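You operate a simulated robot arm through the tools that you are given. There is no shell and no other tool.

You are at the controls of a simulated robot arm. One attempt, no reset.

Task
Fill the diffuser to its ring, add three pumps of cedar scent and start it.
Fine: water from the small jug; jug and bottle go back; it stays off while it is open; the cover is seated before the switch goes on, and it stays on. Set down upright: small water jug, what you pick out.

The check looks at the end state, three seconds after you hand in, the way a careful person would. Anything else that was tipped, shoved, dropped, spilled or broken makes it a failure. Lids that push on must go on centred and level and be pressed home; caps that screw on are set level and turned clockwise until they are tight.

Robot
A 7-joint arm with a two-finger parallel gripper, fixed in place. Base frame: the origin is on the floor under the middle of its stand, x ahead of it, y to its left, z up; the work surface is at about z = 740. Lengths are in mm, angles in rad, forces in N, time in s.
With the tool pointing down near the work surface it reaches from about 320 to 780 mm from the base axis. Its first joint turns from -2.897 to 2.897 rad. Payload 3.91 kg.
The tool frame sits at the grasp point between the pads (the TCP): z along the fingers, y along the line on which they close. The tips reach 30 mm beyond it. Largest opening 110 mm; finger width 20, thickness 10; the body of the gripper, 48 by 112 mm, starts 55 mm behind the TCP.
Orientation is told as [roll, pitch, yaw] about the base's x, y, z axes, in that order, counted from this pose: with the fingers straight down and closing along the base's y, the tool's x points along the base's -x, its y along +y and its z along -z.

Tools
- The arm moves only by the tool move_arm. Its argument "series" is a list of rows, each a list of 7 numbers: the shift along the tool's x, y, z in mm, then the turn, a rotation vector about the tool's x, y, z in rad, then the gripper command, from -1 (fully open) to 1 (shut), values between in proportion. In form: [[dx, dy, dz, wx, wy, wz, grip], ...]. A call has 1 to 20 rows; each row is the pose to reach, as a shift and turn from the pose commanded when the call began, along the tool's axes at that moment. Each row takes 0.2 s and may step no farther than 50 mm and 0.15 rad from the row before; otherwise, or with a gripper value out of range, the whole call is refused. Where a pose cannot be reached the arm comes as near as it can. A force on the tool above 60 N (or 10 N above the force at the start of the call, whichever is more), or a blocked arm, ends the call early, and 0.2 s more pass. Each finger travels about 153 mm/s and halts on what it meets, pressing with about 44 N; the grip force reading is that of the motor and also rises with nothing between the fingers. The clock runs only during rows and for 0.2 s after the last one: add rows that repeat a pose to give the fingers time. It gives the time, the measured TCP pose, the force on the tool (base axes), the opening and the grip force at its end, in the units of the frame above (readings bear some noise), with the torque about the TCP (base axes, N m) and any sound that the robot's microphone picked up.
- Cameras (640 x 400 px; columns grow to the right, rows downward): "scene" is fixed at [49.7, 498.9, 1500.8]; the picture's right is [0.32, -0.95, 0.00], its down [-0.88, -0.29, -0.38] and it looks along [0.36, 0.12, -0.92] (base axes); focal length 257 px, centre (320, 200). "wrist" rides on the gripper at [77, 7, -114] in the tool frame; the picture's right is [-0.09, 1.00, 0.00], its down [-0.80, -0.07, -0.59] and it looks along [-0.59, -0.05, 0.80] (tool axes); focal length 270 px, centre (320, 200). There is no depth. A picture from a camera that has moved, and an enlarged one, comes with that camera's place and axes in the base frame and with its lens.
- get_image(camera): a new picture of that camera. The clock stands still meanwhile.
- lift_body(by): slides the trunk up (or, below 0, down) by that many mm; the arm rides with it, the base frame stays. It gives what a move gives, with no picture.
- inspect(camera, box): a new picture of the part [left, top, right, bottom] of that camera's present view, enlarged. The clock stands still meanwhile.
- sign_off(): hands the job in; it is judged then, once.

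Nothing tells you positions but the pictures and the camera data. Unless the task says otherwise, let go and move clear before handing in.

The tools are called as name(argument=value, ...) on one line, values as JSON. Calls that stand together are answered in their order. move_arm: Moves the arm, as the interface text tells. Its arguments: {"type":"object","properties":{"series":{"type":"array","items":{"type":"array","items":{"type":"number"}}}},"required":["series"]} The other tools are called the same way: lift_body (by) moves the trunk up or down; get_image (camera) takes a picture; inspect (camera, box) takes an enlarged picture of a part of a camera's view; sign_off () hands the job in.

At the start:

```text
time: 0.0
tool_pos: [379.6, 380.3, 1131.6]
tool_rot: [0.0, 0.001, 0.0]
force: [-0.2, -0.3, -1.2]
moment: [0.02, 0.01, -0.04]
finger_gap: 110.3
grip_force: 0.1
trunk travel left (down, up): [-575.0, 35.0]
```

scene: 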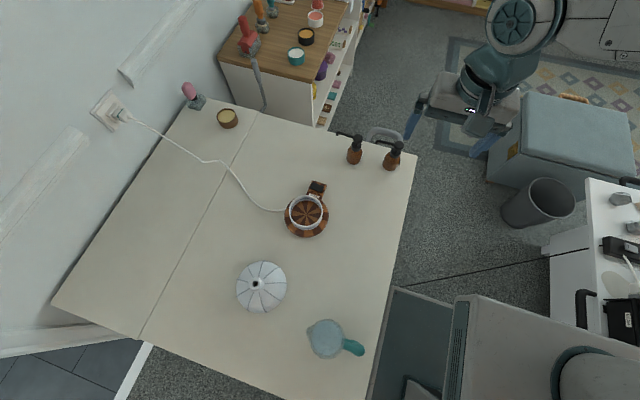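
wrist: 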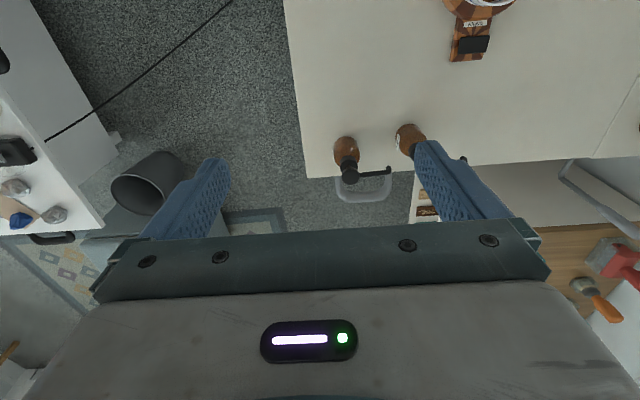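

I see a table with a diffuser (wood base, open, ring), a white ribbed cover, a small jug with a teal handle, and two brown pump bottles at the near edge. I'll look closer before moving anything.

inspect(camera="scene", box=[260, 160, 360, 250])

inspect(camera="scene", box=[320, 110, 430, 190])

inspect(camera="scene", box=[220, 250, 380, 370])

inspect(camera="wrist", box=[290, 0, 540, 220])

inspect(camera="scene", box=[80, 70, 260, 180])

```text
4.44 times, centred on (310, 205) of scene
camera zoom: at [49.7, 498.9, 1500.8], right [0.32, -0.95, 0.0], down [-0.88, -0.29, -0.38], along [0.36, 0.12, -0.92], focal length 1142 px, centre (364, 178)
```

zoom: 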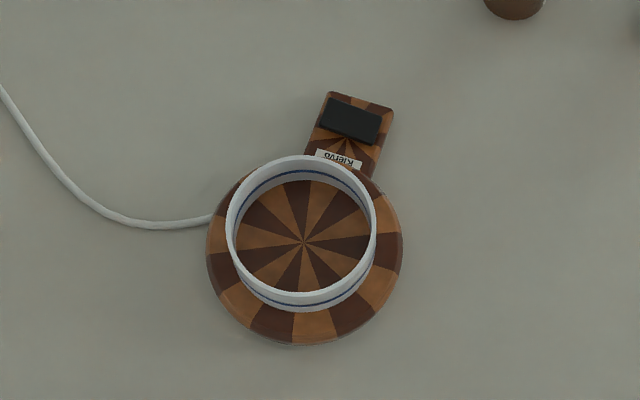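

```text
5.00 times, centred on (375, 150) of scene
camera zoom: at [49.7, 498.9, 1500.8], right [0.32, -0.95, 0.0], down [-0.88, -0.29, -0.38], along [0.36, 0.12, -0.92], focal length 1285 px, centre (45, 450)
```

zoom: 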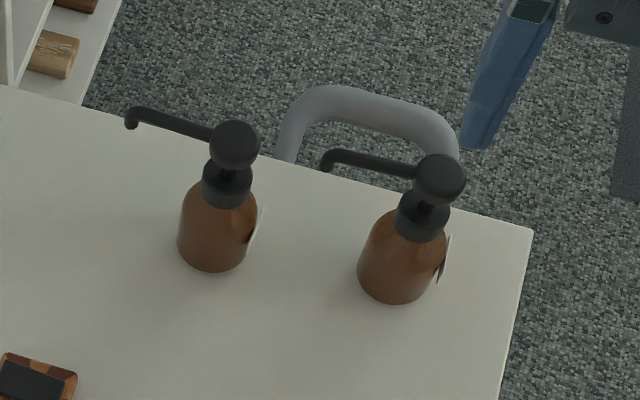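

```text
3.33 times, centred on (300, 310) of scene
camera zoom: at [49.7, 498.9, 1500.8], right [0.32, -0.95, 0.0], down [-0.88, -0.29, -0.38], along [0.36, 0.12, -0.92], focal length 856 px, centre (387, -167)
```

zoom: 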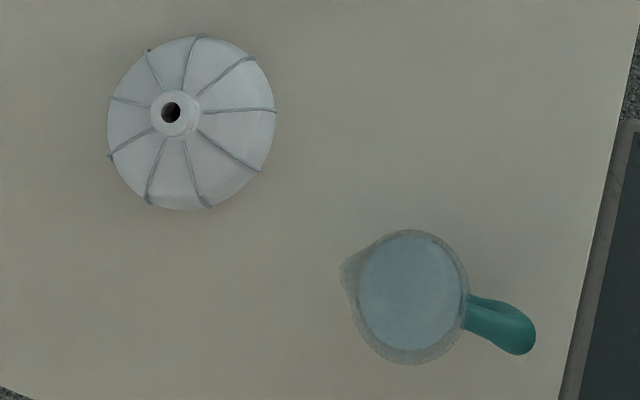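

```text
1.82 times, centred on (415, 110) of wrist
camera zoom: at [301.8, 387.6, 1246.4], right [0.09, 1.0, 0.0], down [0.8, -0.07, 0.59], along [0.59, -0.05, -0.8], focal length 491 px, centre (147, 364)
```

zoom: 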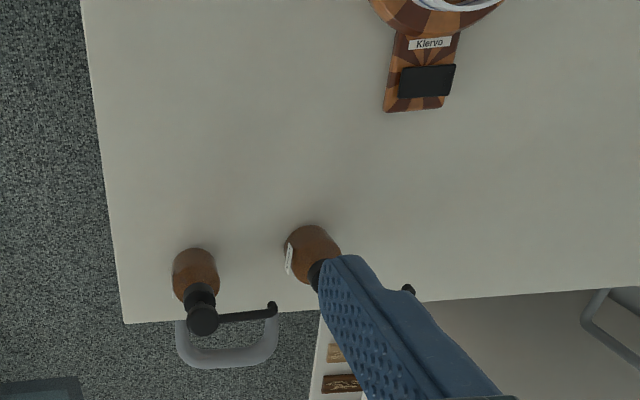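

```text
3.56 times, centred on (170, 125) of scene
camera zoom: at [49.7, 498.9, 1500.8], right [0.32, -0.95, 0.0], down [-0.88, -0.29, -0.38], along [0.36, 0.12, -0.92], focal length 914 px, centre (853, 467)
```

zoom: 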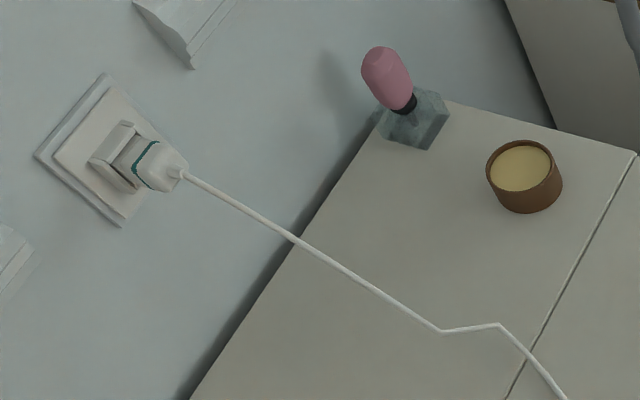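

The table lies to the robot's left: the diffuser is near (283, 623), the cover near (40, 666), the jug near (-20, 458), and the bottles near (526, 536) and (539, 410). The bottle labels seem to face -y, so I'll swing the wrist camera round to read them.

move_arm(series=[[-10, -14, 16, 0, 0, -0.14, -1], [-20, -28, 32, 0, 0, -0.28, -1], [-30, -42, 48, 0, 0, -0.42, -1], [-40, -56, 64, 0, 0, -0.56, -1], [-50, -70, 80, 0, 0, -0.7, -1], [-60, -84, 96, 0, 0, -0.84, -1], [-70, -98, 112, 0, 0, -0.98, -1], [-80, -112, 128, 0, 0, -1.12, -1], [-90, -126, 144, 0, 0, -1.26, -1], [-100, -138, 160, 0, 0, -1.4, -1], [-110, -150, 180, 0, 0, -1.54, -1]])

get_image(camera="wrist")

```text
time: 2.4
tool_pos: [488.6, 230.1, 953.7]
tool_rot: [-0.001, -0.001, 1.544]
force: [0.1, -0.1, -0.2]
moment: [0.04, 0.01, -0.01]
finger_gap: 110.1
grip_force: 0.0
trunk travel left (down, up): [-575.0, 35.0]
```

```text
taken
camera wrist: at [480.0, 154.1, 1067.0], right [-0.99, 0.12, 0.0], down [0.09, 0.8, 0.6], along [0.07, 0.59, -0.8], focal length 270 px, centre (320, 200)
```

wrist: 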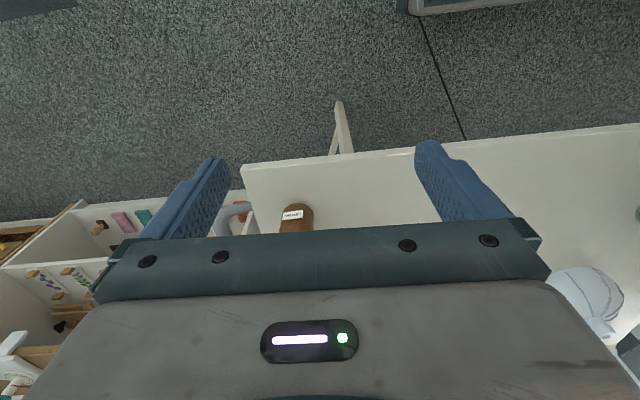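

The wrist camera is mounted so the image top is nearest the robot. One bottle label is already visible, so I'll zoom in on it.

inspect(camera="wrist", box=[210, 180, 340, 240])

```text
4.92 times, centred on (275, 210) of wrist
camera zoom: at [480.0, 154.1, 1067.0], right [-0.99, 0.12, 0.0], down [0.09, 0.8, 0.6], along [0.07, 0.59, -0.8], focal length 1331 px, centre (542, 151)
```

zoom: 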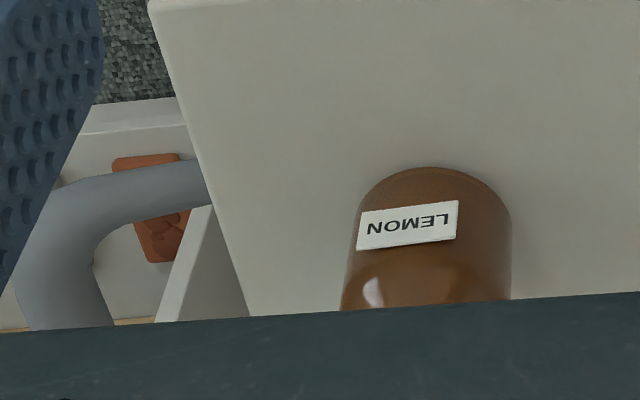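

The bottle near (539, 410) is LEMON. I'll tilt the camera forward to read the other label.

move_arm(series=[[0, 11, 0, 0, -0.15, 0, -1], [0, 22, 0, 0, -0.3, 0, -1], [0, 33, 0, 0, -0.45, 0, -1], [0, 44, 0, 0, -0.6, 0, -1], [0, 55, 0, 0, -0.75, 0, -1]])

get_image(camera="wrist")

```text
time: 3.6
tool_pos: [434.8, 231.2, 951.7]
tool_rot: [0.0, -0.753, 1.54]
force: [-0.1, -0.3, 0.8]
moment: [-0.01, 0.01, 0.0]
finger_gap: 109.7
grip_force: 0.0
trunk travel left (down, up): [-575.0, 35.0]
```

```text
taken
camera wrist: at [423.0, 97.9, 983.4], right [-0.99, 0.1, 0.06], down [0.08, 0.18, 0.98], along [0.08, 0.98, -0.18], focal length 270 px, centre (320, 200)
```

wrist: 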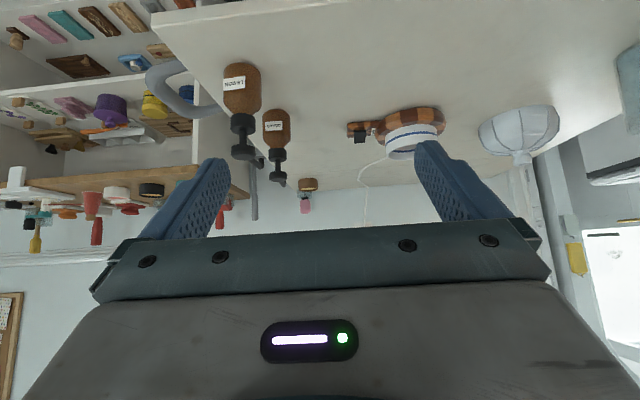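

This is a good upside-down view of everything. I'll zoom in on the bottles, the diffuser and the cover.

inspect(camera="wrist", box=[215, 55, 315, 195])

inspect(camera="wrist", box=[340, 95, 460, 170])

inspect(camera="wrist", box=[460, 80, 640, 190])

```text
2.86 times, centred on (265, 125) of wrist
camera zoom: at [423.0, 97.9, 983.4], right [-0.99, 0.1, 0.06], down [0.08, 0.18, 0.98], along [0.08, 0.98, -0.18], focal length 772 px, centre (477, 414)
```

zoom: 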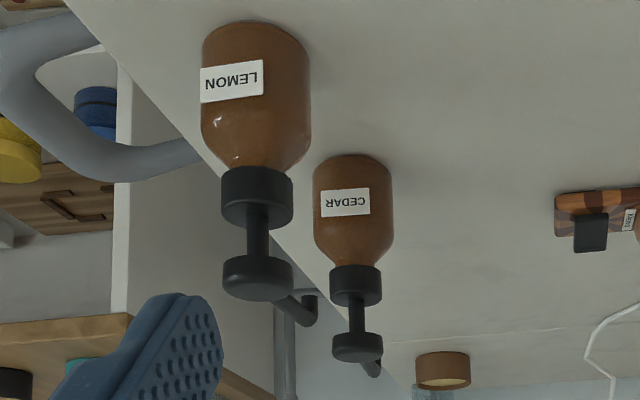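

```text
5.33 times, centred on (400, 132) of wrist
camera zoom: at [423.0, 97.9, 983.4], right [-0.99, 0.1, 0.06], down [0.08, 0.18, 0.98], along [0.08, 0.98, -0.18], focal length 1442 px, centre (-107, 560)
```

zoom: 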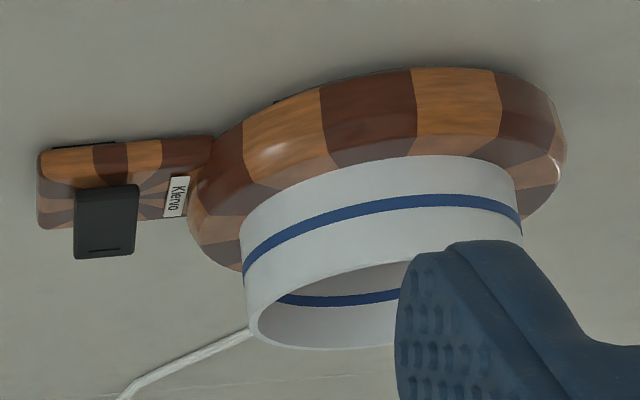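

```text
3.56 times, centred on (550, 135) of wrist
camera zoom: at [423.0, 97.9, 983.4], right [-0.99, 0.1, 0.06], down [0.08, 0.18, 0.98], along [0.08, 0.98, -0.18], focal length 961 px, centre (-498, 431)
```

zoom: 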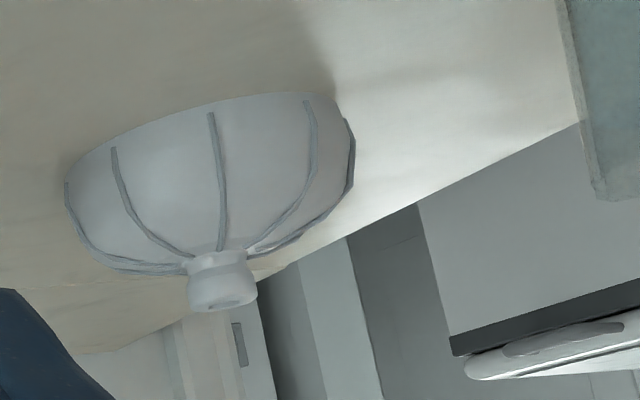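

CEDAR is the far bottle, around (529, 540). It stands about 117 mm tall with its nozzle pointing +y. Next I'll look at the jug from the robot's side.

move_arm(series=[[-9, 43, 8, 0, 0.08, 0, -1], [-18, 86, 16, 0, 0.16, 0, -1], [-26, 129, 25, 0, 0.24, 0, -1], [-35, 172, 33, 0, 0.32, 0, -1], [-44, 215, 41, 0, 0.4, 0, -1], [-53, 258, 49, 0, 0.47, 0, -1], [-62, 301, 57, 0, 0.54, 0, -1], [-70, 344, 66, 0, 0.61, 0, -1], [-79, 387, 74, 0, 0.68, 0, -1], [-88, 430, 82, 0, 0.75, 0, -1]])

get_image(camera="wrist")

get_image(camera="scene")

```text
time: 5.8
tool_pos: [8.1, 363.4, 952.4]
tool_rot: [-0.003, 0.002, 1.539]
force: [-0.5, 0.0, 0.1]
moment: [0.01, 0.01, 0.01]
finger_gap: 109.9
grip_force: 0.0
out of reach, approached as far as the arm can: row 5
trunk travel left (down, up): [-575.0, 35.0]
```

```text
taken
camera wrist: at [-2.1, 288.3, 1066.4], right [-0.99, 0.12, 0.0], down [0.1, 0.8, 0.59], along [0.07, 0.59, -0.8], focal length 270 px, centre (320, 200)
```

wrist: 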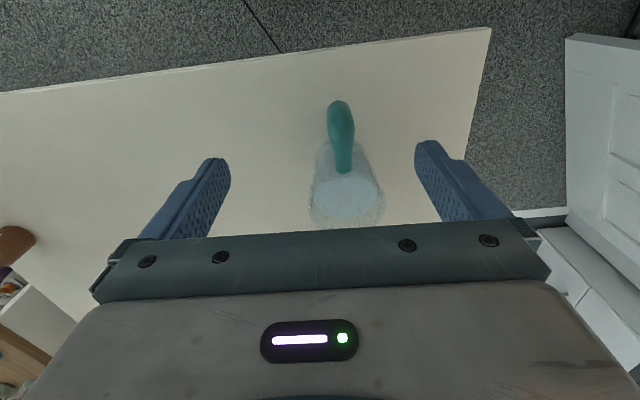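

```text
taken
```

scene: 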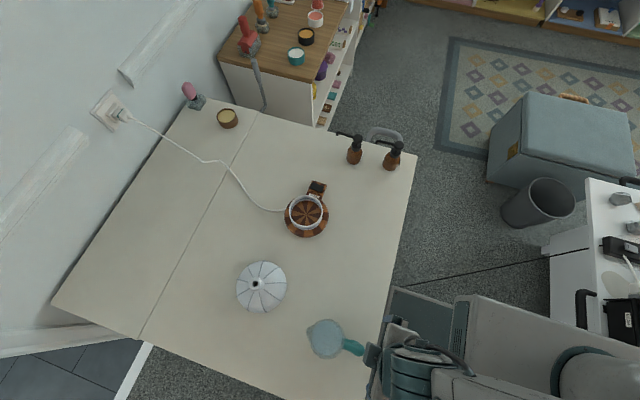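

inspect(camera="wrist", box=[270, 80, 420, 240])

inspect(camera="scene", box=[290, 305, 380, 370])

```text
2.50 times, centred on (345, 160) of wrist
camera zoom: at [-2.1, 288.3, 1066.4], right [-0.99, 0.12, 0.0], down [0.1, 0.8, 0.59], along [0.07, 0.59, -0.8], focal length 676 px, centre (258, 300)
```

zoom: 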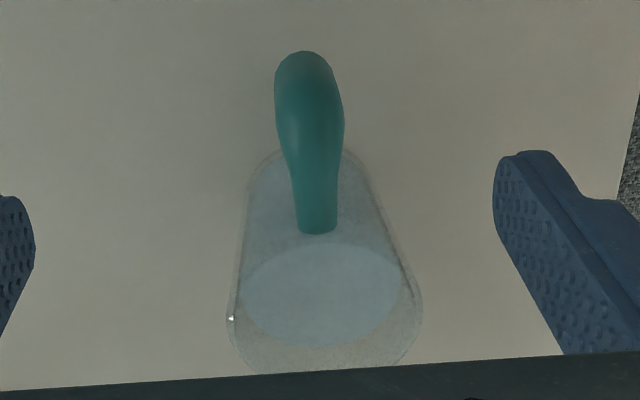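

```text
6.15 times, centred on (335, 338) of scene
camera zoom: at [49.7, 498.9, 1500.8], right [0.32, -0.95, 0.0], down [-0.88, -0.29, -0.38], along [0.36, 0.12, -0.92], focal length 1581 px, centre (228, -646)
```

zoom: 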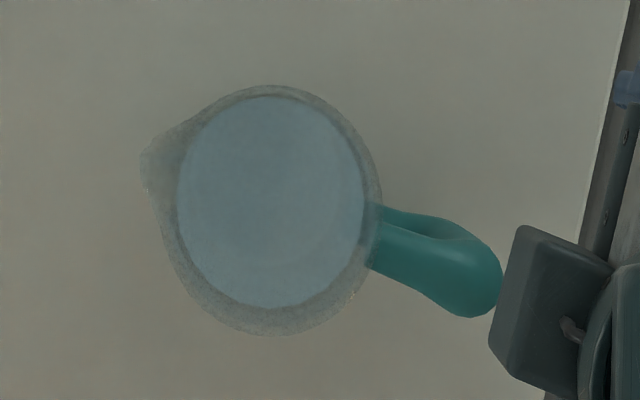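

The jug is glass with water near z≈830 and a body centre near (-11, 462). Its teal handle points at the robot (-y) and its spout points +y. I want a side view to understand the handle.

move_arm(series=[[-7, -21, 4, 0, 0, -0.136, -1], [-15, -42, 8, 0, 0, -0.272, -1], [-22, -63, 12, 0, 0, -0.408, -1], [-29, -84, 16, 0, 0, -0.544, -1], [-37, -105, 20, 0, 0, -0.68, -1], [-44, -126, 24, 0, 0, -0.816, -1], [-51, -147, 28, 0, 0, -0.952, -1], [-59, -168, 32, 0, 0, -1.088, -1], [-66, -189, 36, 0, 0, -1.224, -1], [-73, -210, 40, 0, 0, -1.36, -1]])

move_arm(series=[[0, 0, 8, 0, -0.14, 0, -1], [0, 0, 16, 0, -0.28, 0, -1], [0, 0, 24, 0, -0.42, 0, -1], [0, 0, 32, 0, -0.56, 0, -1], [0, 0, 40, 0, -0.7, 0, -1]])

get_image(camera="wrist")

```text
time: 8.0
tool_pos: [219.4, 430.8, 911.9]
tool_rot: [0.0, -0.001, 2.903]
force: [-0.2, 0.2, -0.2]
moment: [-0.01, 0.0, 0.0]
finger_gap: 109.9
grip_force: 0.2
trunk travel left (down, up): [-575.0, 35.0]
```

```text
time: 9.2
tool_pos: [220.1, 430.0, 871.7]
tool_rot: [0.0, -0.704, 2.9]
force: [-0.4, -0.3, 0.3]
moment: [-0.01, 0.02, 0.02]
finger_gap: 110.2
grip_force: 0.1
trunk travel left (down, up): [-575.0, 35.0]
```

```text
taken
camera wrist: at [347.0, 393.3, 909.6], right [-0.3, -0.95, 0.06], down [-0.2, 0.12, 0.97], along [-0.93, 0.28, -0.23], focal length 270 px, centre (320, 200)
```

wrist: 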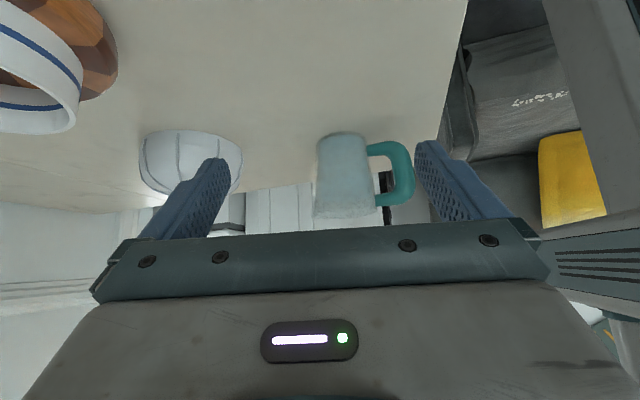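

inspect(camera="wrist", box=[280, 115, 440, 235])

inspect(camera="wrist", box=[0, 0, 250, 220])

```text
3.33 times, centred on (360, 175) of wrist
camera zoom: at [347.0, 393.3, 909.6], right [-0.3, -0.95, 0.06], down [-0.2, 0.12, 0.97], along [-0.93, 0.28, -0.23], focal length 901 px, centre (187, 283)
```

zoom: 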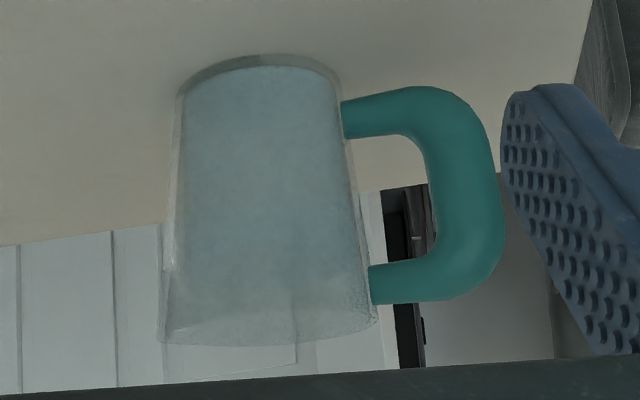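

```text
1.82 times, centred on (125, 110) of wrist
camera zoom: at [347.0, 393.3, 909.6], right [-0.3, -0.95, 0.06], down [-0.2, 0.12, 0.97], along [-0.93, 0.28, -0.23], focal length 491 px, centre (674, 364)
```

zoom: 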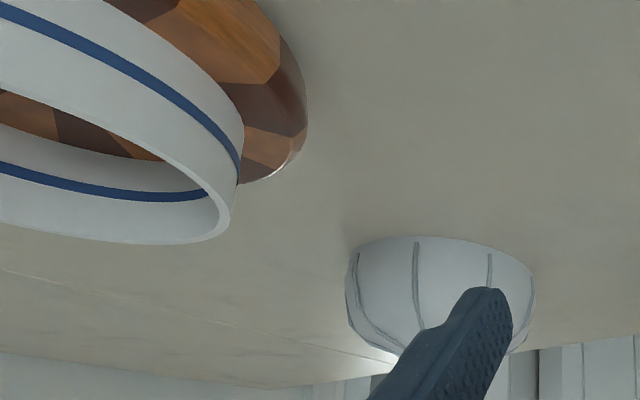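

That view is clear. The jug is about 105 mm tall with a D-handle whose bar is at y≈385. I plan to grip the bar from above, closing along x. Next I'll check the diffuser's bowl, ring and switch up close.

move_arm(series=[[1, -38, -16, 0, 0.14, 0, -1], [2, -76, -33, 0, 0.28, 0, -1], [3, -114, -49, 0, 0.42, 0, -1], [4, -152, -66, 0, 0.56, 0, -1], [4, -189, -82, 0, 0.7, 0, -1]])

get_image(camera="wrist")

```text
time: 10.4
tool_pos: [320.9, 601.8, 932.2]
tool_rot: [0.001, 0.003, 2.901]
force: [0.1, 0.2, -0.3]
moment: [-0.04, -0.01, -0.02]
finger_gap: 110.0
grip_force: 0.0
trunk travel left (down, up): [-575.0, 35.0]
```

```text
taken
camera wrist: at [393.7, 578.9, 1046.6], right [-0.32, -0.95, 0.0], down [-0.76, 0.26, 0.59], along [-0.56, 0.19, -0.81], focal length 270 px, centre (320, 200)
```

wrist: 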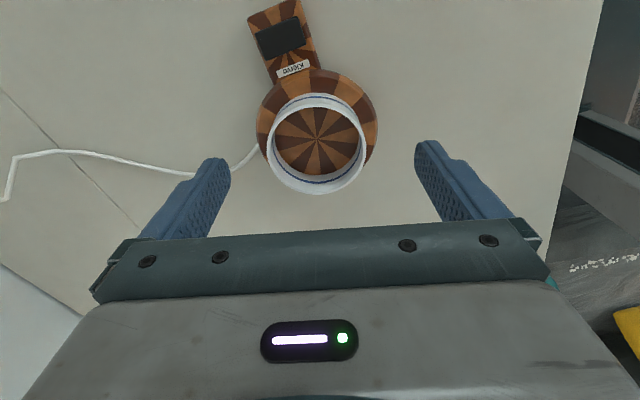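

inspect(camera="wrist", box=[230, 0, 350, 90])

inspect(camera="wrist", box=[240, 60, 400, 205])

inspect(camera="scene", box=[280, 170, 345, 245])

```text
4.44 times, centred on (290, 45) of wrist
camera zoom: at [393.7, 578.9, 1046.6], right [-0.32, -0.95, 0.0], down [-0.76, 0.26, 0.59], along [-0.56, 0.19, -0.81], focal length 1201 px, centre (453, 889)
```

zoom: 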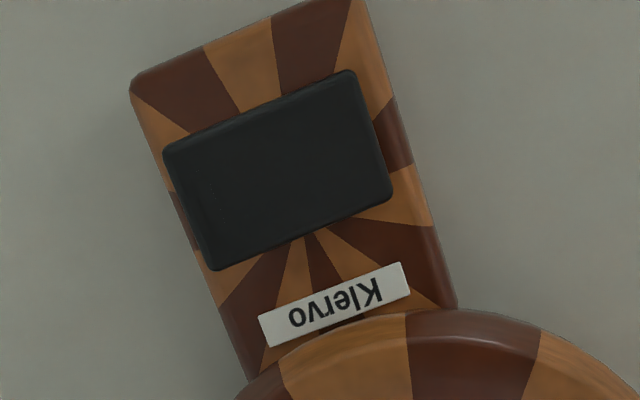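

```text
2.76 times, centred on (320, 132) of wrist
camera zoom: at [393.7, 578.9, 1046.6], right [-0.32, -0.95, 0.0], down [-0.76, 0.26, 0.59], along [-0.56, 0.19, -0.81], focal length 746 px, centre (320, 386)
```

zoom: 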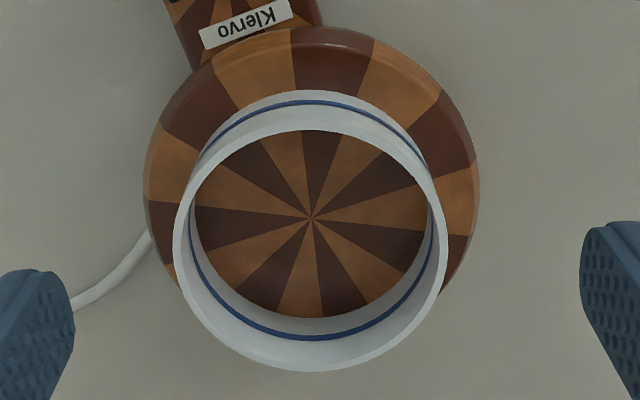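

```text
5.33 times, centred on (312, 208) of scene
camera zoom: at [49.7, 498.9, 1500.8], right [0.32, -0.95, 0.0], down [-0.88, -0.29, -0.38], along [0.36, 0.12, -0.92], focal length 1370 px, centre (360, 160)
```

zoom: 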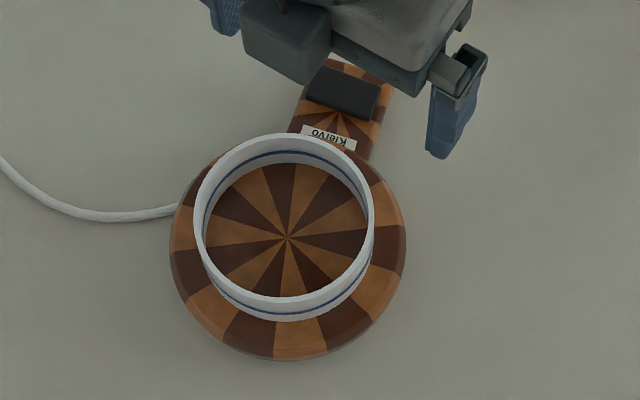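

The bowl floor centre is about (279, 621, 765), with the rim near z≈800 and the blue ring low on the inner wall. The black rocker sits on the leg toward +x. Before touching the jug I'll test an empty pouring pose for reach.

move_arm(series=[[15, -2, 6, 0, 0.14, 0, -1], [30, -3, 12, 0, 0.28, 0, -1], [45, -5, 18, 0, 0.42, 0, -1], [60, -6, 24, 0, 0.56, 0, -1], [75, -7, 30, 0, 0.7, 0, -1], [75, -7, 30, 0, 0.84, 0, -1]])

get_image(camera="scene")

get_image(camera="wrist")

```text
time: 11.8
tool_pos: [393.1, 591.2, 901.3]
tool_rot: [-0.001, 0.843, 2.901]
force: [-0.5, -0.4, 0.5]
moment: [0.01, -0.01, -0.01]
finger_gap: 109.8
grip_force: 0.1
trunk travel left (down, up): [-575.0, 35.0]
```

```text
taken
```

scene: 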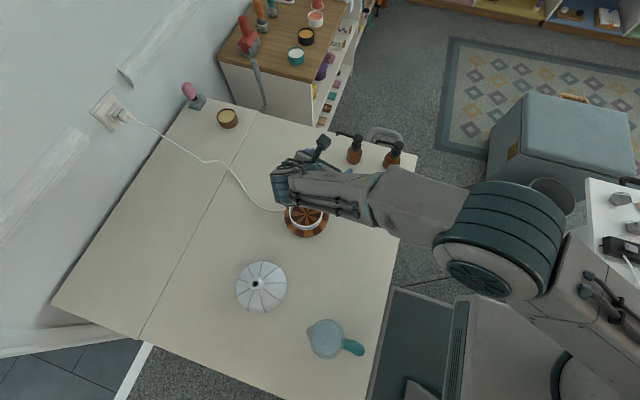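

```text
taken
camera wrist: at [358.2, 594.7, 1036.0], right [-0.29, -0.95, -0.07], down [-0.93, 0.3, -0.2], along [0.21, 0.0, -0.98], focal length 270 px, centre (320, 200)
```

wrist: 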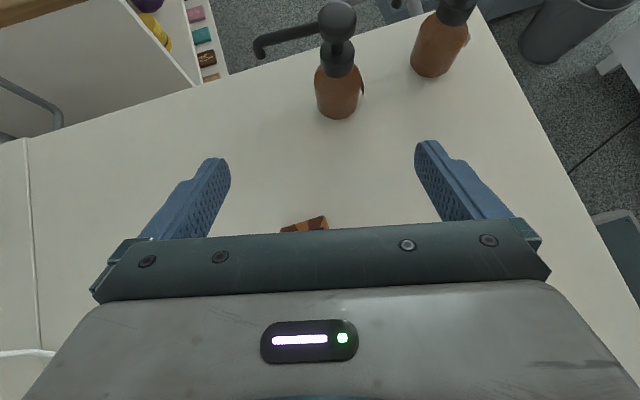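

The pour pose is reachable and the scene camera still sees part of the bowl. Next I'll return to hover over the jug handle.

move_arm(series=[[-5, 24, -21, 0, -0.14, 0, -1], [-10, 47, -41, 0, -0.28, 0, -1], [-15, 71, -62, 0, -0.42, 0, -1], [-20, 95, -83, 0, -0.56, 0, -1], [-25, 118, -103, 0, -0.7, 0, -1], [-30, 142, -124, 0, -0.843, 0, -1]])

move_arm(series=[[-23, 15, 1, 0, 0, 0.13, -1], [-46, 31, 2, 0, 0, 0.26, -1], [-69, 46, 3, 0, 0, 0.39, -1], [-92, 62, 4, 0, 0, 0.52, -1], [-115, 77, 5, 0, 0, 0.65, -1], [-138, 93, 6, 0, 0, 0.78, -1], [-161, 108, 7, 0, 0, 0.91, -1], [-184, 123, 8, 0, 0, 1.04, -1], [-207, 139, 10, 0, 0, 1.17, -1], [-230, 154, 11, 0, 0, 1.3, -1]])

get_image(camera="wrist")

```text
time: 13.2
tool_pos: [250.9, 479.2, 964.1]
tool_rot: [0.0, -0.005, 2.9]
force: [0.3, 0.2, 0.6]
moment: [0.03, -0.01, 0.0]
finger_gap: 110.1
grip_force: 0.1
trunk travel left (down, up): [-575.0, 35.0]
```

```text
time: 15.4
tool_pos: [-12.5, 383.6, 953.4]
tool_rot: [0.001, 0.0, 1.599]
force: [0.3, 0.0, -0.3]
moment: [-0.03, -0.01, -0.02]
finger_gap: 110.0
grip_force: 0.0
trunk travel left (down, up): [-575.0, 35.0]
```

```text
taken
camera wrist: at [-16.7, 307.5, 1067.4], right [-1.0, 0.06, 0.0], down [0.05, 0.8, 0.59], along [0.03, 0.59, -0.8], focal length 270 px, centre (320, 200)
```

wrist: 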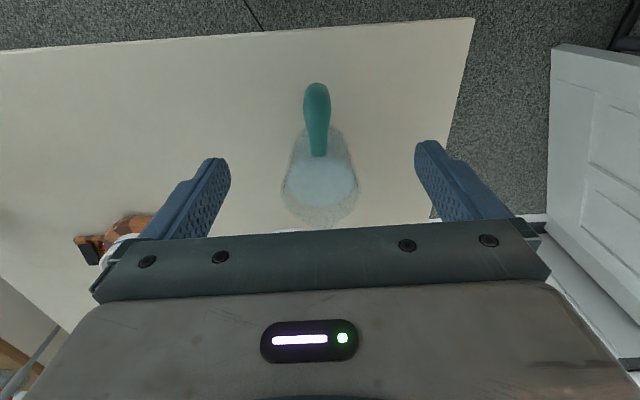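

inspect(camera="wrist", box=[250, 70, 390, 230])

inspect(camera="scene", box=[290, 305, 390, 375])

```text
2.50 times, centred on (320, 150) of wrist
camera zoom: at [-16.7, 307.5, 1067.4], right [-1.0, 0.06, 0.0], down [0.05, 0.8, 0.59], along [0.03, 0.59, -0.8], focal length 676 px, centre (320, 325)
```

zoom: 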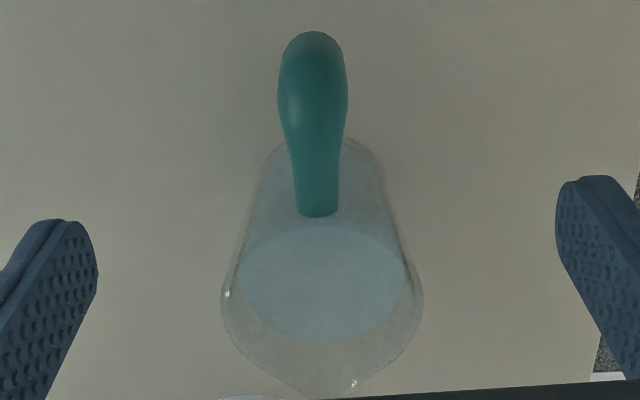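

```text
5.71 times, centred on (340, 340) of scene
camera zoom: at [49.7, 498.9, 1500.8], right [0.32, -0.95, 0.0], down [-0.88, -0.29, -0.38], along [0.36, 0.12, -0.92], focal length 1468 px, centre (206, -600)
```

zoom: 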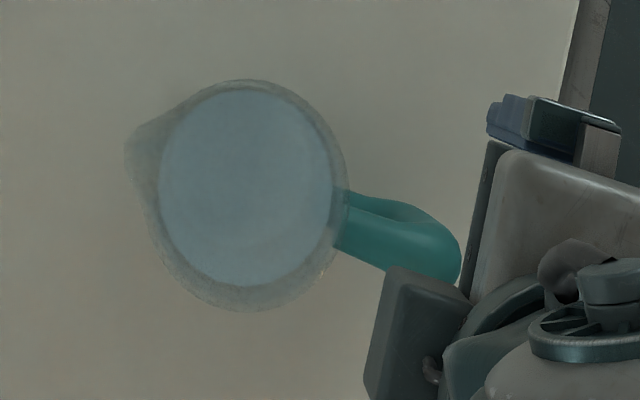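

The handle bar is at about (-10.5, 385), centred between the open fingers. I'll descend straight down to z≈798 around it.

move_arm(series=[[-1, -2, 30, 0, 0, 0, -1], [-1, -2, 60, 0, 0, 0, -1], [-1, -2, 90, 0, 0, 0, -1], [-1, -2, 115, 0, 0, 0, -1], [-1, -2, 135, 0, 0, 0, -1], [-1, -2, 155, 0, 0, 0, -1]])

get_image(camera="wrist")

get_image(camera="scene")

```text
time: 16.8
tool_pos: [-6.5, 388.2, 796.7]
tool_rot: [0.003, 0.0, 1.602]
force: [-0.3, 0.3, 0.4]
moment: [0.01, -0.02, 0.03]
finger_gap: 110.1
grip_force: 0.0
trunk travel left (down, up): [-575.0, 35.0]
```

```text
taken
camera wrist: at [-11.6, 311.3, 910.9], right [-1.0, 0.06, 0.0], down [0.05, 0.8, 0.59], along [0.03, 0.59, -0.8], focal length 270 px, centre (320, 200)
```

wrist: 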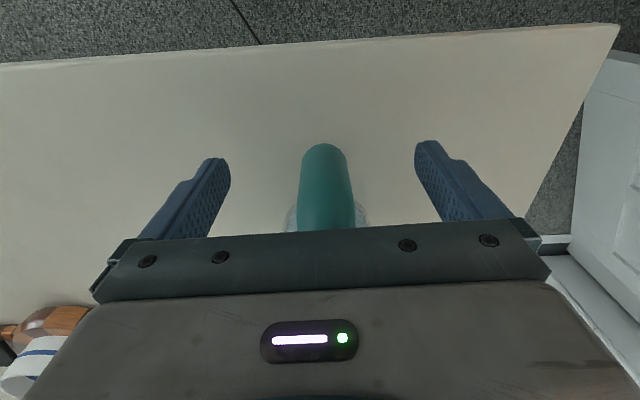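

```text
taken
```

scene: 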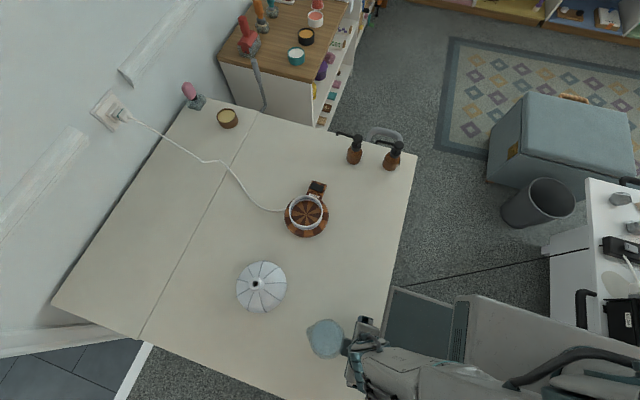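

I'm around the handle but about 2–3 mm off. I'll nudge to centre it, then close on the bar.

move_arm(series=[[3, 2.5, 0, 0, 0, 0, -1], [3, 2.5, 0, 0, 0, 0, -1]])

inspect(camera="wrist", box=[180, 120, 480, 240])

```text
time: 17.4
tool_pos: [-9.2, 382.9, 797.8]
tool_rot: [0.004, 0.001, 1.6]
force: [0.3, 0.3, -0.3]
moment: [0.05, 0.02, 0.01]
finger_gap: 110.1
grip_force: 0.1
trunk travel left (down, up): [-575.0, 35.0]
```

```text
2.13 times, centred on (330, 180) of wrist
camera zoom: at [-14.3, 307.5, 911.2], right [-1.0, 0.06, 0.0], down [0.05, 0.8, 0.59], along [0.03, 0.59, -0.8], focal length 577 px, centre (299, 243)
```

zoom: 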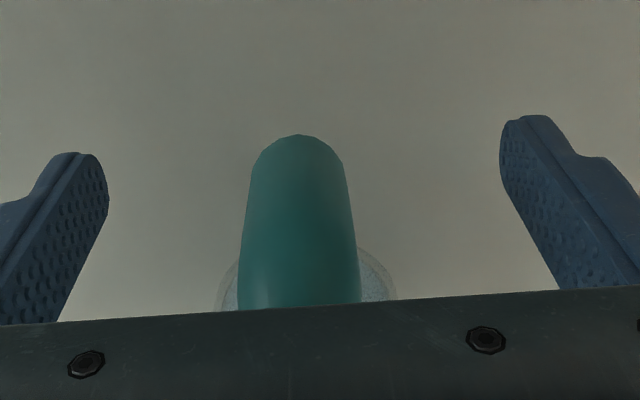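

The handle now sits exactly between the fingers. I'll close.

move_arm(series=[[0, 0, 0, 0, 0, 0, -0.2], [0, 0, 0, 0, 0, 0, 0.4], [0, 0, 0, 0, 0, 0, 1], [0, 0, 0, 0, 0, 0, 1], [0, 0, 0, 0, 0, 0, 1]])

get_image(camera="wrist")

```text
time: 18.6
tool_pos: [-10.5, 383.9, 795.6]
tool_rot: [0.003, 0.001, 1.6]
force: [0.0, 0.1, 1.5]
moment: [0.13, -0.19, -0.04]
finger_gap: 25.8
grip_force: 43.3
trunk travel left (down, up): [-575.0, 35.0]
```

```text
taken
camera wrist: at [-14.1, 307.3, 911.3], right [-1.0, 0.06, 0.0], down [0.05, 0.8, 0.59], along [0.03, 0.59, -0.8], focal length 270 px, centre (320, 200)
```

wrist: 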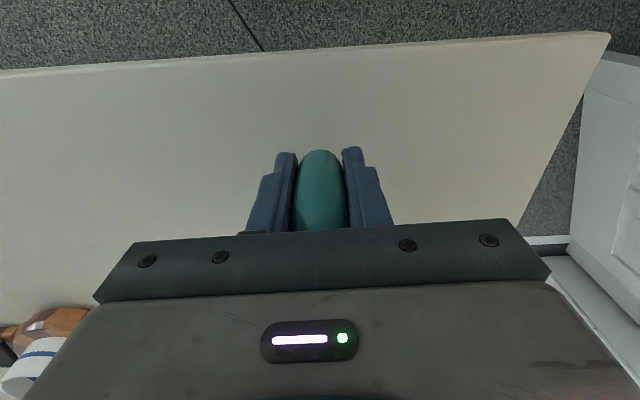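

Gripped at 25.8 mm. I'll lift gently and check that the jug stays level.

move_arm(series=[[0, 0, -3, 0, 0, 0, 1], [0, 0, -8, 0, 0, 0, 1], [0, 0, -15, 0, 0, 0, 1], [0, 0, -24, 0, 0, 0, 1], [0, 0, -33, 0, 0, 0, 1], [0, 0, -40, 0, 0, 0, 1], [0, 0, -40, 0, 0, 0, 1]])

get_image(camera="wrist")

inspect(camera="scene", box=[280, 290, 400, 380])

```text
time: 20.2
tool_pos: [-10.3, 383.7, 836.9]
tool_rot: [0.003, -0.001, 1.601]
force: [-0.3, 0.1, -3.4]
moment: [-0.17, 0.01, 0.02]
finger_gap: 25.7
grip_force: 44.4
trunk travel left (down, up): [-575.0, 35.0]
```

```text
taken
camera wrist: at [-14.8, 307.1, 951.5], right [-1.0, 0.06, 0.0], down [0.05, 0.8, 0.59], along [0.03, 0.59, -0.8], focal length 270 px, centre (320, 200)
```

wrist: 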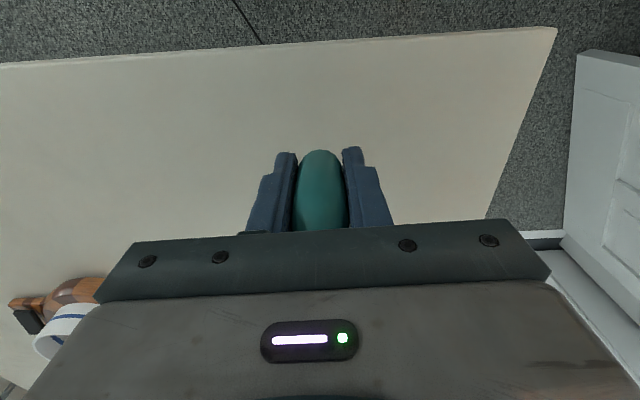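

```text
4.44 times, centred on (340, 335) of scene
camera zoom: at [49.7, 498.9, 1500.8], right [0.32, -0.95, 0.0], down [-0.88, -0.29, -0.38], along [0.36, 0.12, -0.92], focal length 1142 px, centre (231, -400)
```

zoom: 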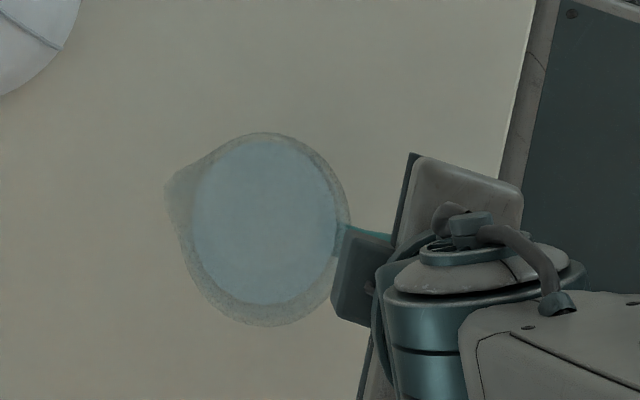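

The jug is lifted, level and weighs about 3.4 N. I'll raise it well clear and carry it smoothly to the pour side of the diffuser, toward +x with the spout over the bowl.

move_arm(series=[[0, 0, -5, 0, 0, 0, 1], [0, 0, -15, 0, 0, 0, 1], [0, 0, -30, 0, 0, 0, 1], [0, 0, -48, 0, 0, 0, 1], [0, 0, -66, 0, 0, 0, 1], [0, 0, -83, 0, 0, 0, 1], [0, 0, -96, 0, 0, 0, 1], [0, 0, -103, 0, 0, 0, 1]])

move_arm(series=[[-1.3, -3.3, 0, 0, 0, -0.0094, 1], [-5.2, -12.6, 0, 0, 0, -0.0364, 1], [-11.2, -27.3, 0, 0, 0, -0.079, 1], [-19.2, -46.7, 0, 0, 0, -0.1352, 1], [-28.8, -70.1, 0, 0, 0, -0.2031, 1], [-39.9, -96.9, 0, 0, 0, -0.2808, 1], [-52.0, -126.4, 0, 0, 0, -0.3663, 1], [-65.0, -157.9, 0, 0, 0, -0.4576, 1], [-78.5, -190.8, 0, 0, 0, -0.5528, 1], [-92.3, -224.4, 0, 0, 0, -0.65, 1], [-106.1, -257.9, 0, 0, 0, -0.7472, 1], [-119.6, -290.8, 0, 0, 0, -0.8424, 1], [-132.6, -322.3, 0, 0, 0, -0.9337, 1], [-144.7, -351.8, 0, 0, 0, -1.0192, 1], [-155.8, -378.6, 0, 0, 0, -1.0969, 1], [-165.4, -402, 0, 0, 0, -1.1648, 1], [-173.4, -421.4, 0, 0, 0, -1.221, 1], [-179.4, -436.1, 0, 0, 0, -1.2636, 1], [-183.3, -445.4, 0, 0, 0, -1.2906, 1], [-184.6, -448.7, 0, 0, 0, -1.3, 1]])

get_image(camera="scene")

get_image(camera="wrist")

```text
time: 22.0
tool_pos: [-9.6, 382.8, 939.7]
tool_rot: [0.003, -0.001, 1.599]
force: [0.4, 0.0, -4.5]
moment: [-0.23, -0.03, -0.01]
finger_gap: 25.9
grip_force: 44.3
trunk travel left (down, up): [-575.0, 35.0]
```

```text
time: 26.2
tool_pos: [433.2, 581.0, 939.3]
tool_rot: [0.0, -0.006, 2.9]
force: [-0.2, 0.3, -4.0]
moment: [-0.06, -0.19, 0.01]
finger_gap: 25.7
grip_force: 43.8
trunk travel left (down, up): [-575.0, 35.0]
```

```text
taken
```

scene: 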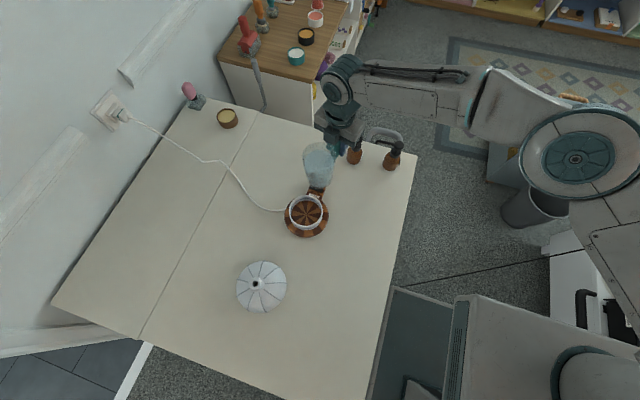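

```text
taken
camera wrist: at [506.2, 557.0, 1053.2], right [-0.32, -0.95, 0.0], down [-0.76, 0.26, 0.6], along [-0.57, 0.19, -0.8], focal length 270 px, centre (320, 200)
```

wrist: 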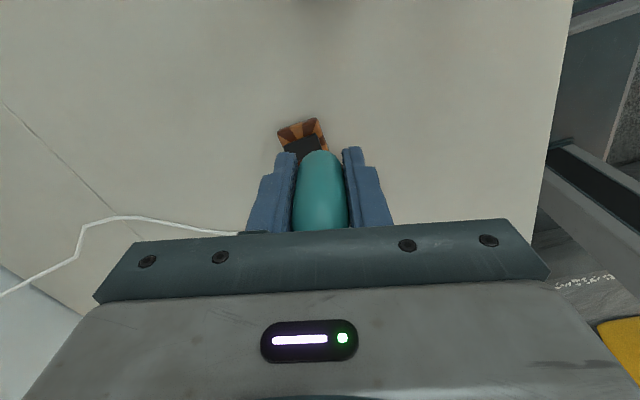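

The bowl is fully visible to the scene camera here. I'll zoom in to check how the spout lines up.

inspect(camera="scene", box=[260, 125, 360, 245])

```text
3.33 times, centred on (310, 185) of scene
camera zoom: at [49.7, 498.9, 1500.8], right [0.32, -0.95, 0.0], down [-0.88, -0.29, -0.38], along [0.36, 0.12, -0.92], focal length 856 px, centre (353, 250)
```

zoom: 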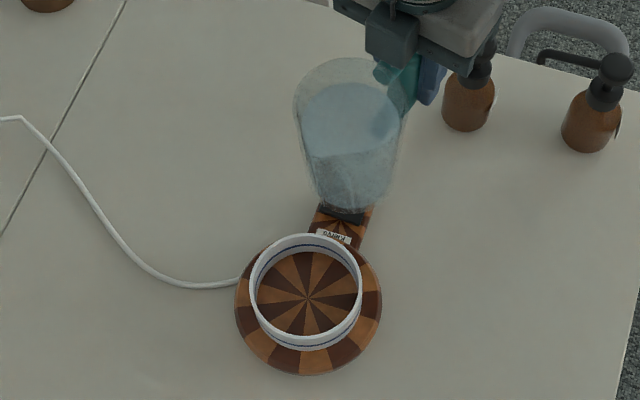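

The spout projects about 22 mm short of the bowl centre, as planned. I'll lower the jug while tilting to 0.25 rad, which should be just before any flow.

move_arm(series=[[0, 0, 10, 0, 0.03, 0, 1], [0, 0, 20, 0, 0.07, 0, 1], [0, 0, 30, 0, 0.11, 0, 1], [0, 0, 40, 0, 0.15, 0, 1], [0, 0, 50, 0, 0.19, 0, 1], [0, 0, 56, 0, 0.22, 0, 1], [0, 0, 59, 0, 0.25, 0, 1]])

inspect(camera="scene", box=[260, 125, 360, 245])

```text
time: 27.8
tool_pos: [433.0, 579.8, 881.2]
tool_rot: [0.002, 0.248, 2.902]
force: [0.3, -0.2, -5.3]
moment: [-0.05, -0.18, -0.01]
finger_gap: 25.8
grip_force: 43.8
trunk travel left (down, up): [-575.0, 35.0]
```

```text
3.33 times, centred on (310, 185) of scene
camera zoom: at [49.7, 498.9, 1500.8], right [0.32, -0.95, 0.0], down [-0.88, -0.29, -0.38], along [0.36, 0.12, -0.92], focal length 856 px, centre (353, 250)
```

zoom: 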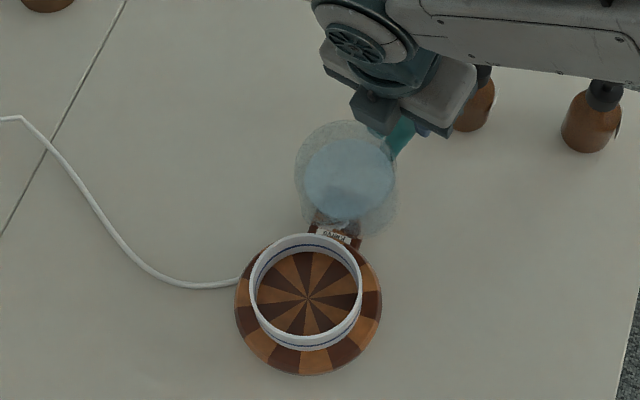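

inspect(camera="scene", box=[288, 150, 338, 200])

```text
8.00 times, centred on (313, 175) of scene
camera zoom: at [49.7, 498.9, 1500.8], right [0.32, -0.95, 0.0], down [-0.88, -0.29, -0.38], along [0.36, 0.12, -0.92], focal length 2056 px, centre (376, 400)
```

zoom: 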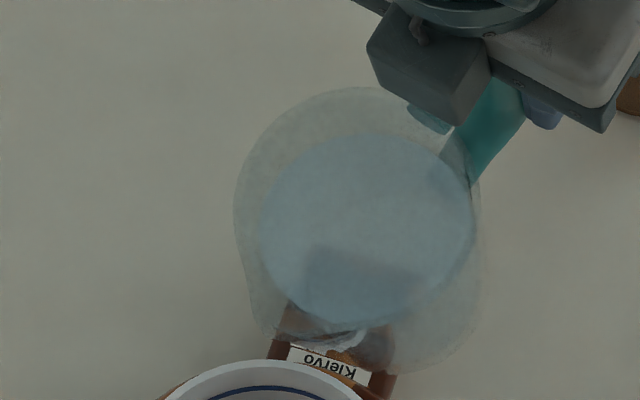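

The spout tip is about 16 mm short of the bowl centre, at roughly (295, 618). I'll tilt further in small steps and watch for flow.

move_arm(series=[[-1, 0, 4, 0, 0.03, 0, 1], [-2.2, 0, 8.7, 0, 0.06, 0, 1], [-2.2, 0, 8.7, 0, 0.06, 0, 1]])

inspect(camera="scene", box=[270, 150, 350, 240])

```text
time: 28.6
tool_pos: [434.3, 581.3, 870.3]
tool_rot: [0.001, 0.307, 2.902]
force: [-0.8, -0.6, -4.1]
moment: [-0.05, -0.2, 0.01]
finger_gap: 25.9
grip_force: 43.5
trunk travel left (down, up): [-575.0, 35.0]
```

```text
4.44 times, centred on (310, 195) of scene
camera zoom: at [49.7, 498.9, 1500.8], right [0.32, -0.95, 0.0], down [-0.88, -0.29, -0.38], along [0.36, 0.12, -0.92], focal length 1142 px, centre (364, 222)
```

zoom: 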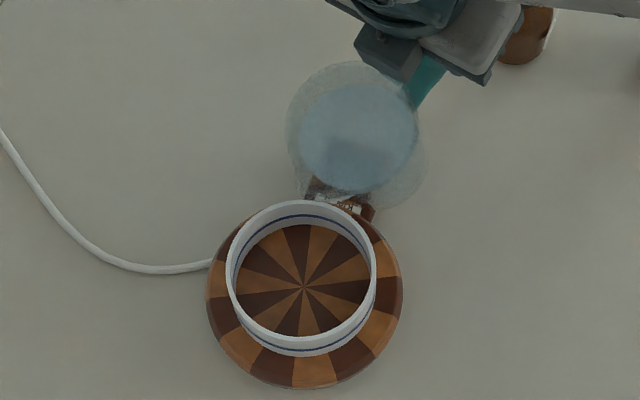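

move_arm(series=[[1, 0, -3.5, 0, 0.03, 0, 1], [2.2, 0, -7, 0, 0.06, 0, 1], [2.2, 0, -7, 0, 0.06, 0, 1]])

inspect(camera="scene", box=[270, 150, 350, 240])

```text
time: 29.4
tool_pos: [432.3, 581.3, 878.2]
tool_rot: [0.001, 0.368, 2.901]
force: [-0.1, 0.9, -3.3]
moment: [-0.08, -0.18, 0.01]
finger_gap: 26.1
grip_force: 43.7
trunk travel left (down, up): [-575.0, 35.0]
```

```text
4.44 times, centred on (310, 195) of scene
camera zoom: at [49.7, 498.9, 1500.8], right [0.32, -0.95, 0.0], down [-0.88, -0.29, -0.38], along [0.36, 0.12, -0.92], focal length 1142 px, centre (364, 222)
```

zoom: 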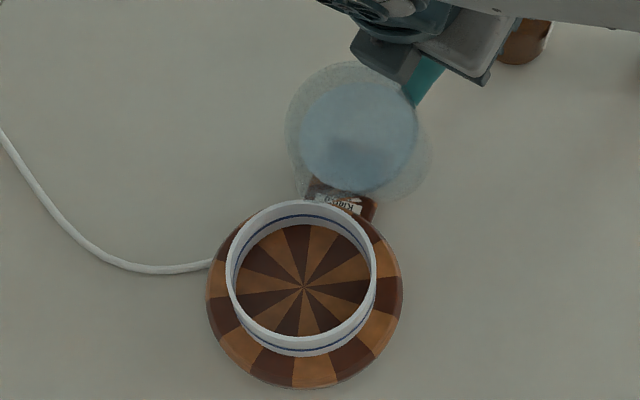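

move_arm(series=[[1.5, 0, -4, 0, 0.03, 0, 1], [3, 0, -8, 0, 0.06, 0, 1], [3, 0, -8, 0, 0.06, 0, 1]])

inspect(camera="scene", box=[270, 150, 350, 240])

```text
time: 30.2
tool_pos: [432.9, 580.3, 886.0]
tool_rot: [0.001, 0.429, 2.9]
force: [0.7, 0.7, -4.0]
moment: [-0.08, -0.14, 0.05]
finger_gap: 26.0
grip_force: 44.3
trunk travel left (down, up): [-575.0, 35.0]
```

```text
4.44 times, centred on (310, 195) of scene
camera zoom: at [49.7, 498.9, 1500.8], right [0.32, -0.95, 0.0], down [-0.88, -0.29, -0.38], along [0.36, 0.12, -0.92], focal length 1142 px, centre (364, 222)
```

zoom: 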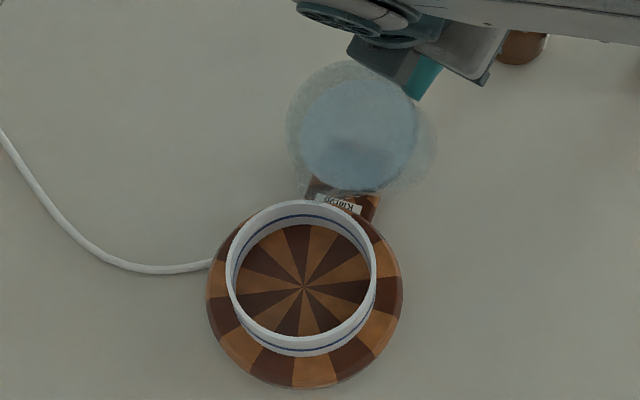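

inspect(camera="scene", box=[286, 155, 336, 205])

```text
8.00 times, centred on (311, 180) of scene
camera zoom: at [49.7, 498.9, 1500.8], right [0.32, -0.95, 0.0], down [-0.88, -0.29, -0.38], along [0.36, 0.12, -0.92], focal length 2056 px, centre (392, 360)
```

zoom: 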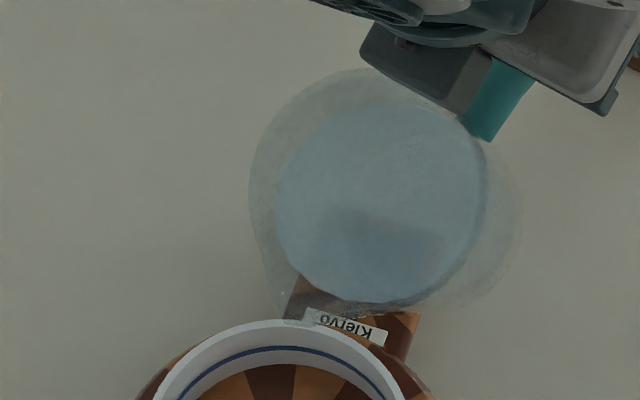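

move_arm(series=[[2, 0, -4.5, 0, 0.03, 0, 1], [4, 0, -9, 0, 0.06, 0, 1], [4, 0, -9, 0, 0.06, 0, 1]])

inspect(camera="scene", box=[270, 150, 350, 240])

```text
time: 31.0
tool_pos: [432.0, 580.2, 896.4]
tool_rot: [-0.002, 0.487, 2.9]
force: [0.0, 1.3, -3.1]
moment: [-0.04, -0.15, -0.01]
finger_gap: 25.5
grip_force: 44.2
trunk travel left (down, up): [-575.0, 35.0]
```

```text
4.44 times, centred on (310, 195) of scene
camera zoom: at [49.7, 498.9, 1500.8], right [0.32, -0.95, 0.0], down [-0.88, -0.29, -0.38], along [0.36, 0.12, -0.92], focal length 1142 px, centre (364, 222)
```

zoom: 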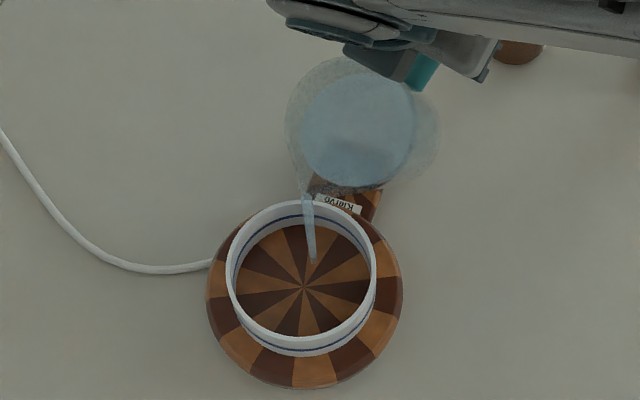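

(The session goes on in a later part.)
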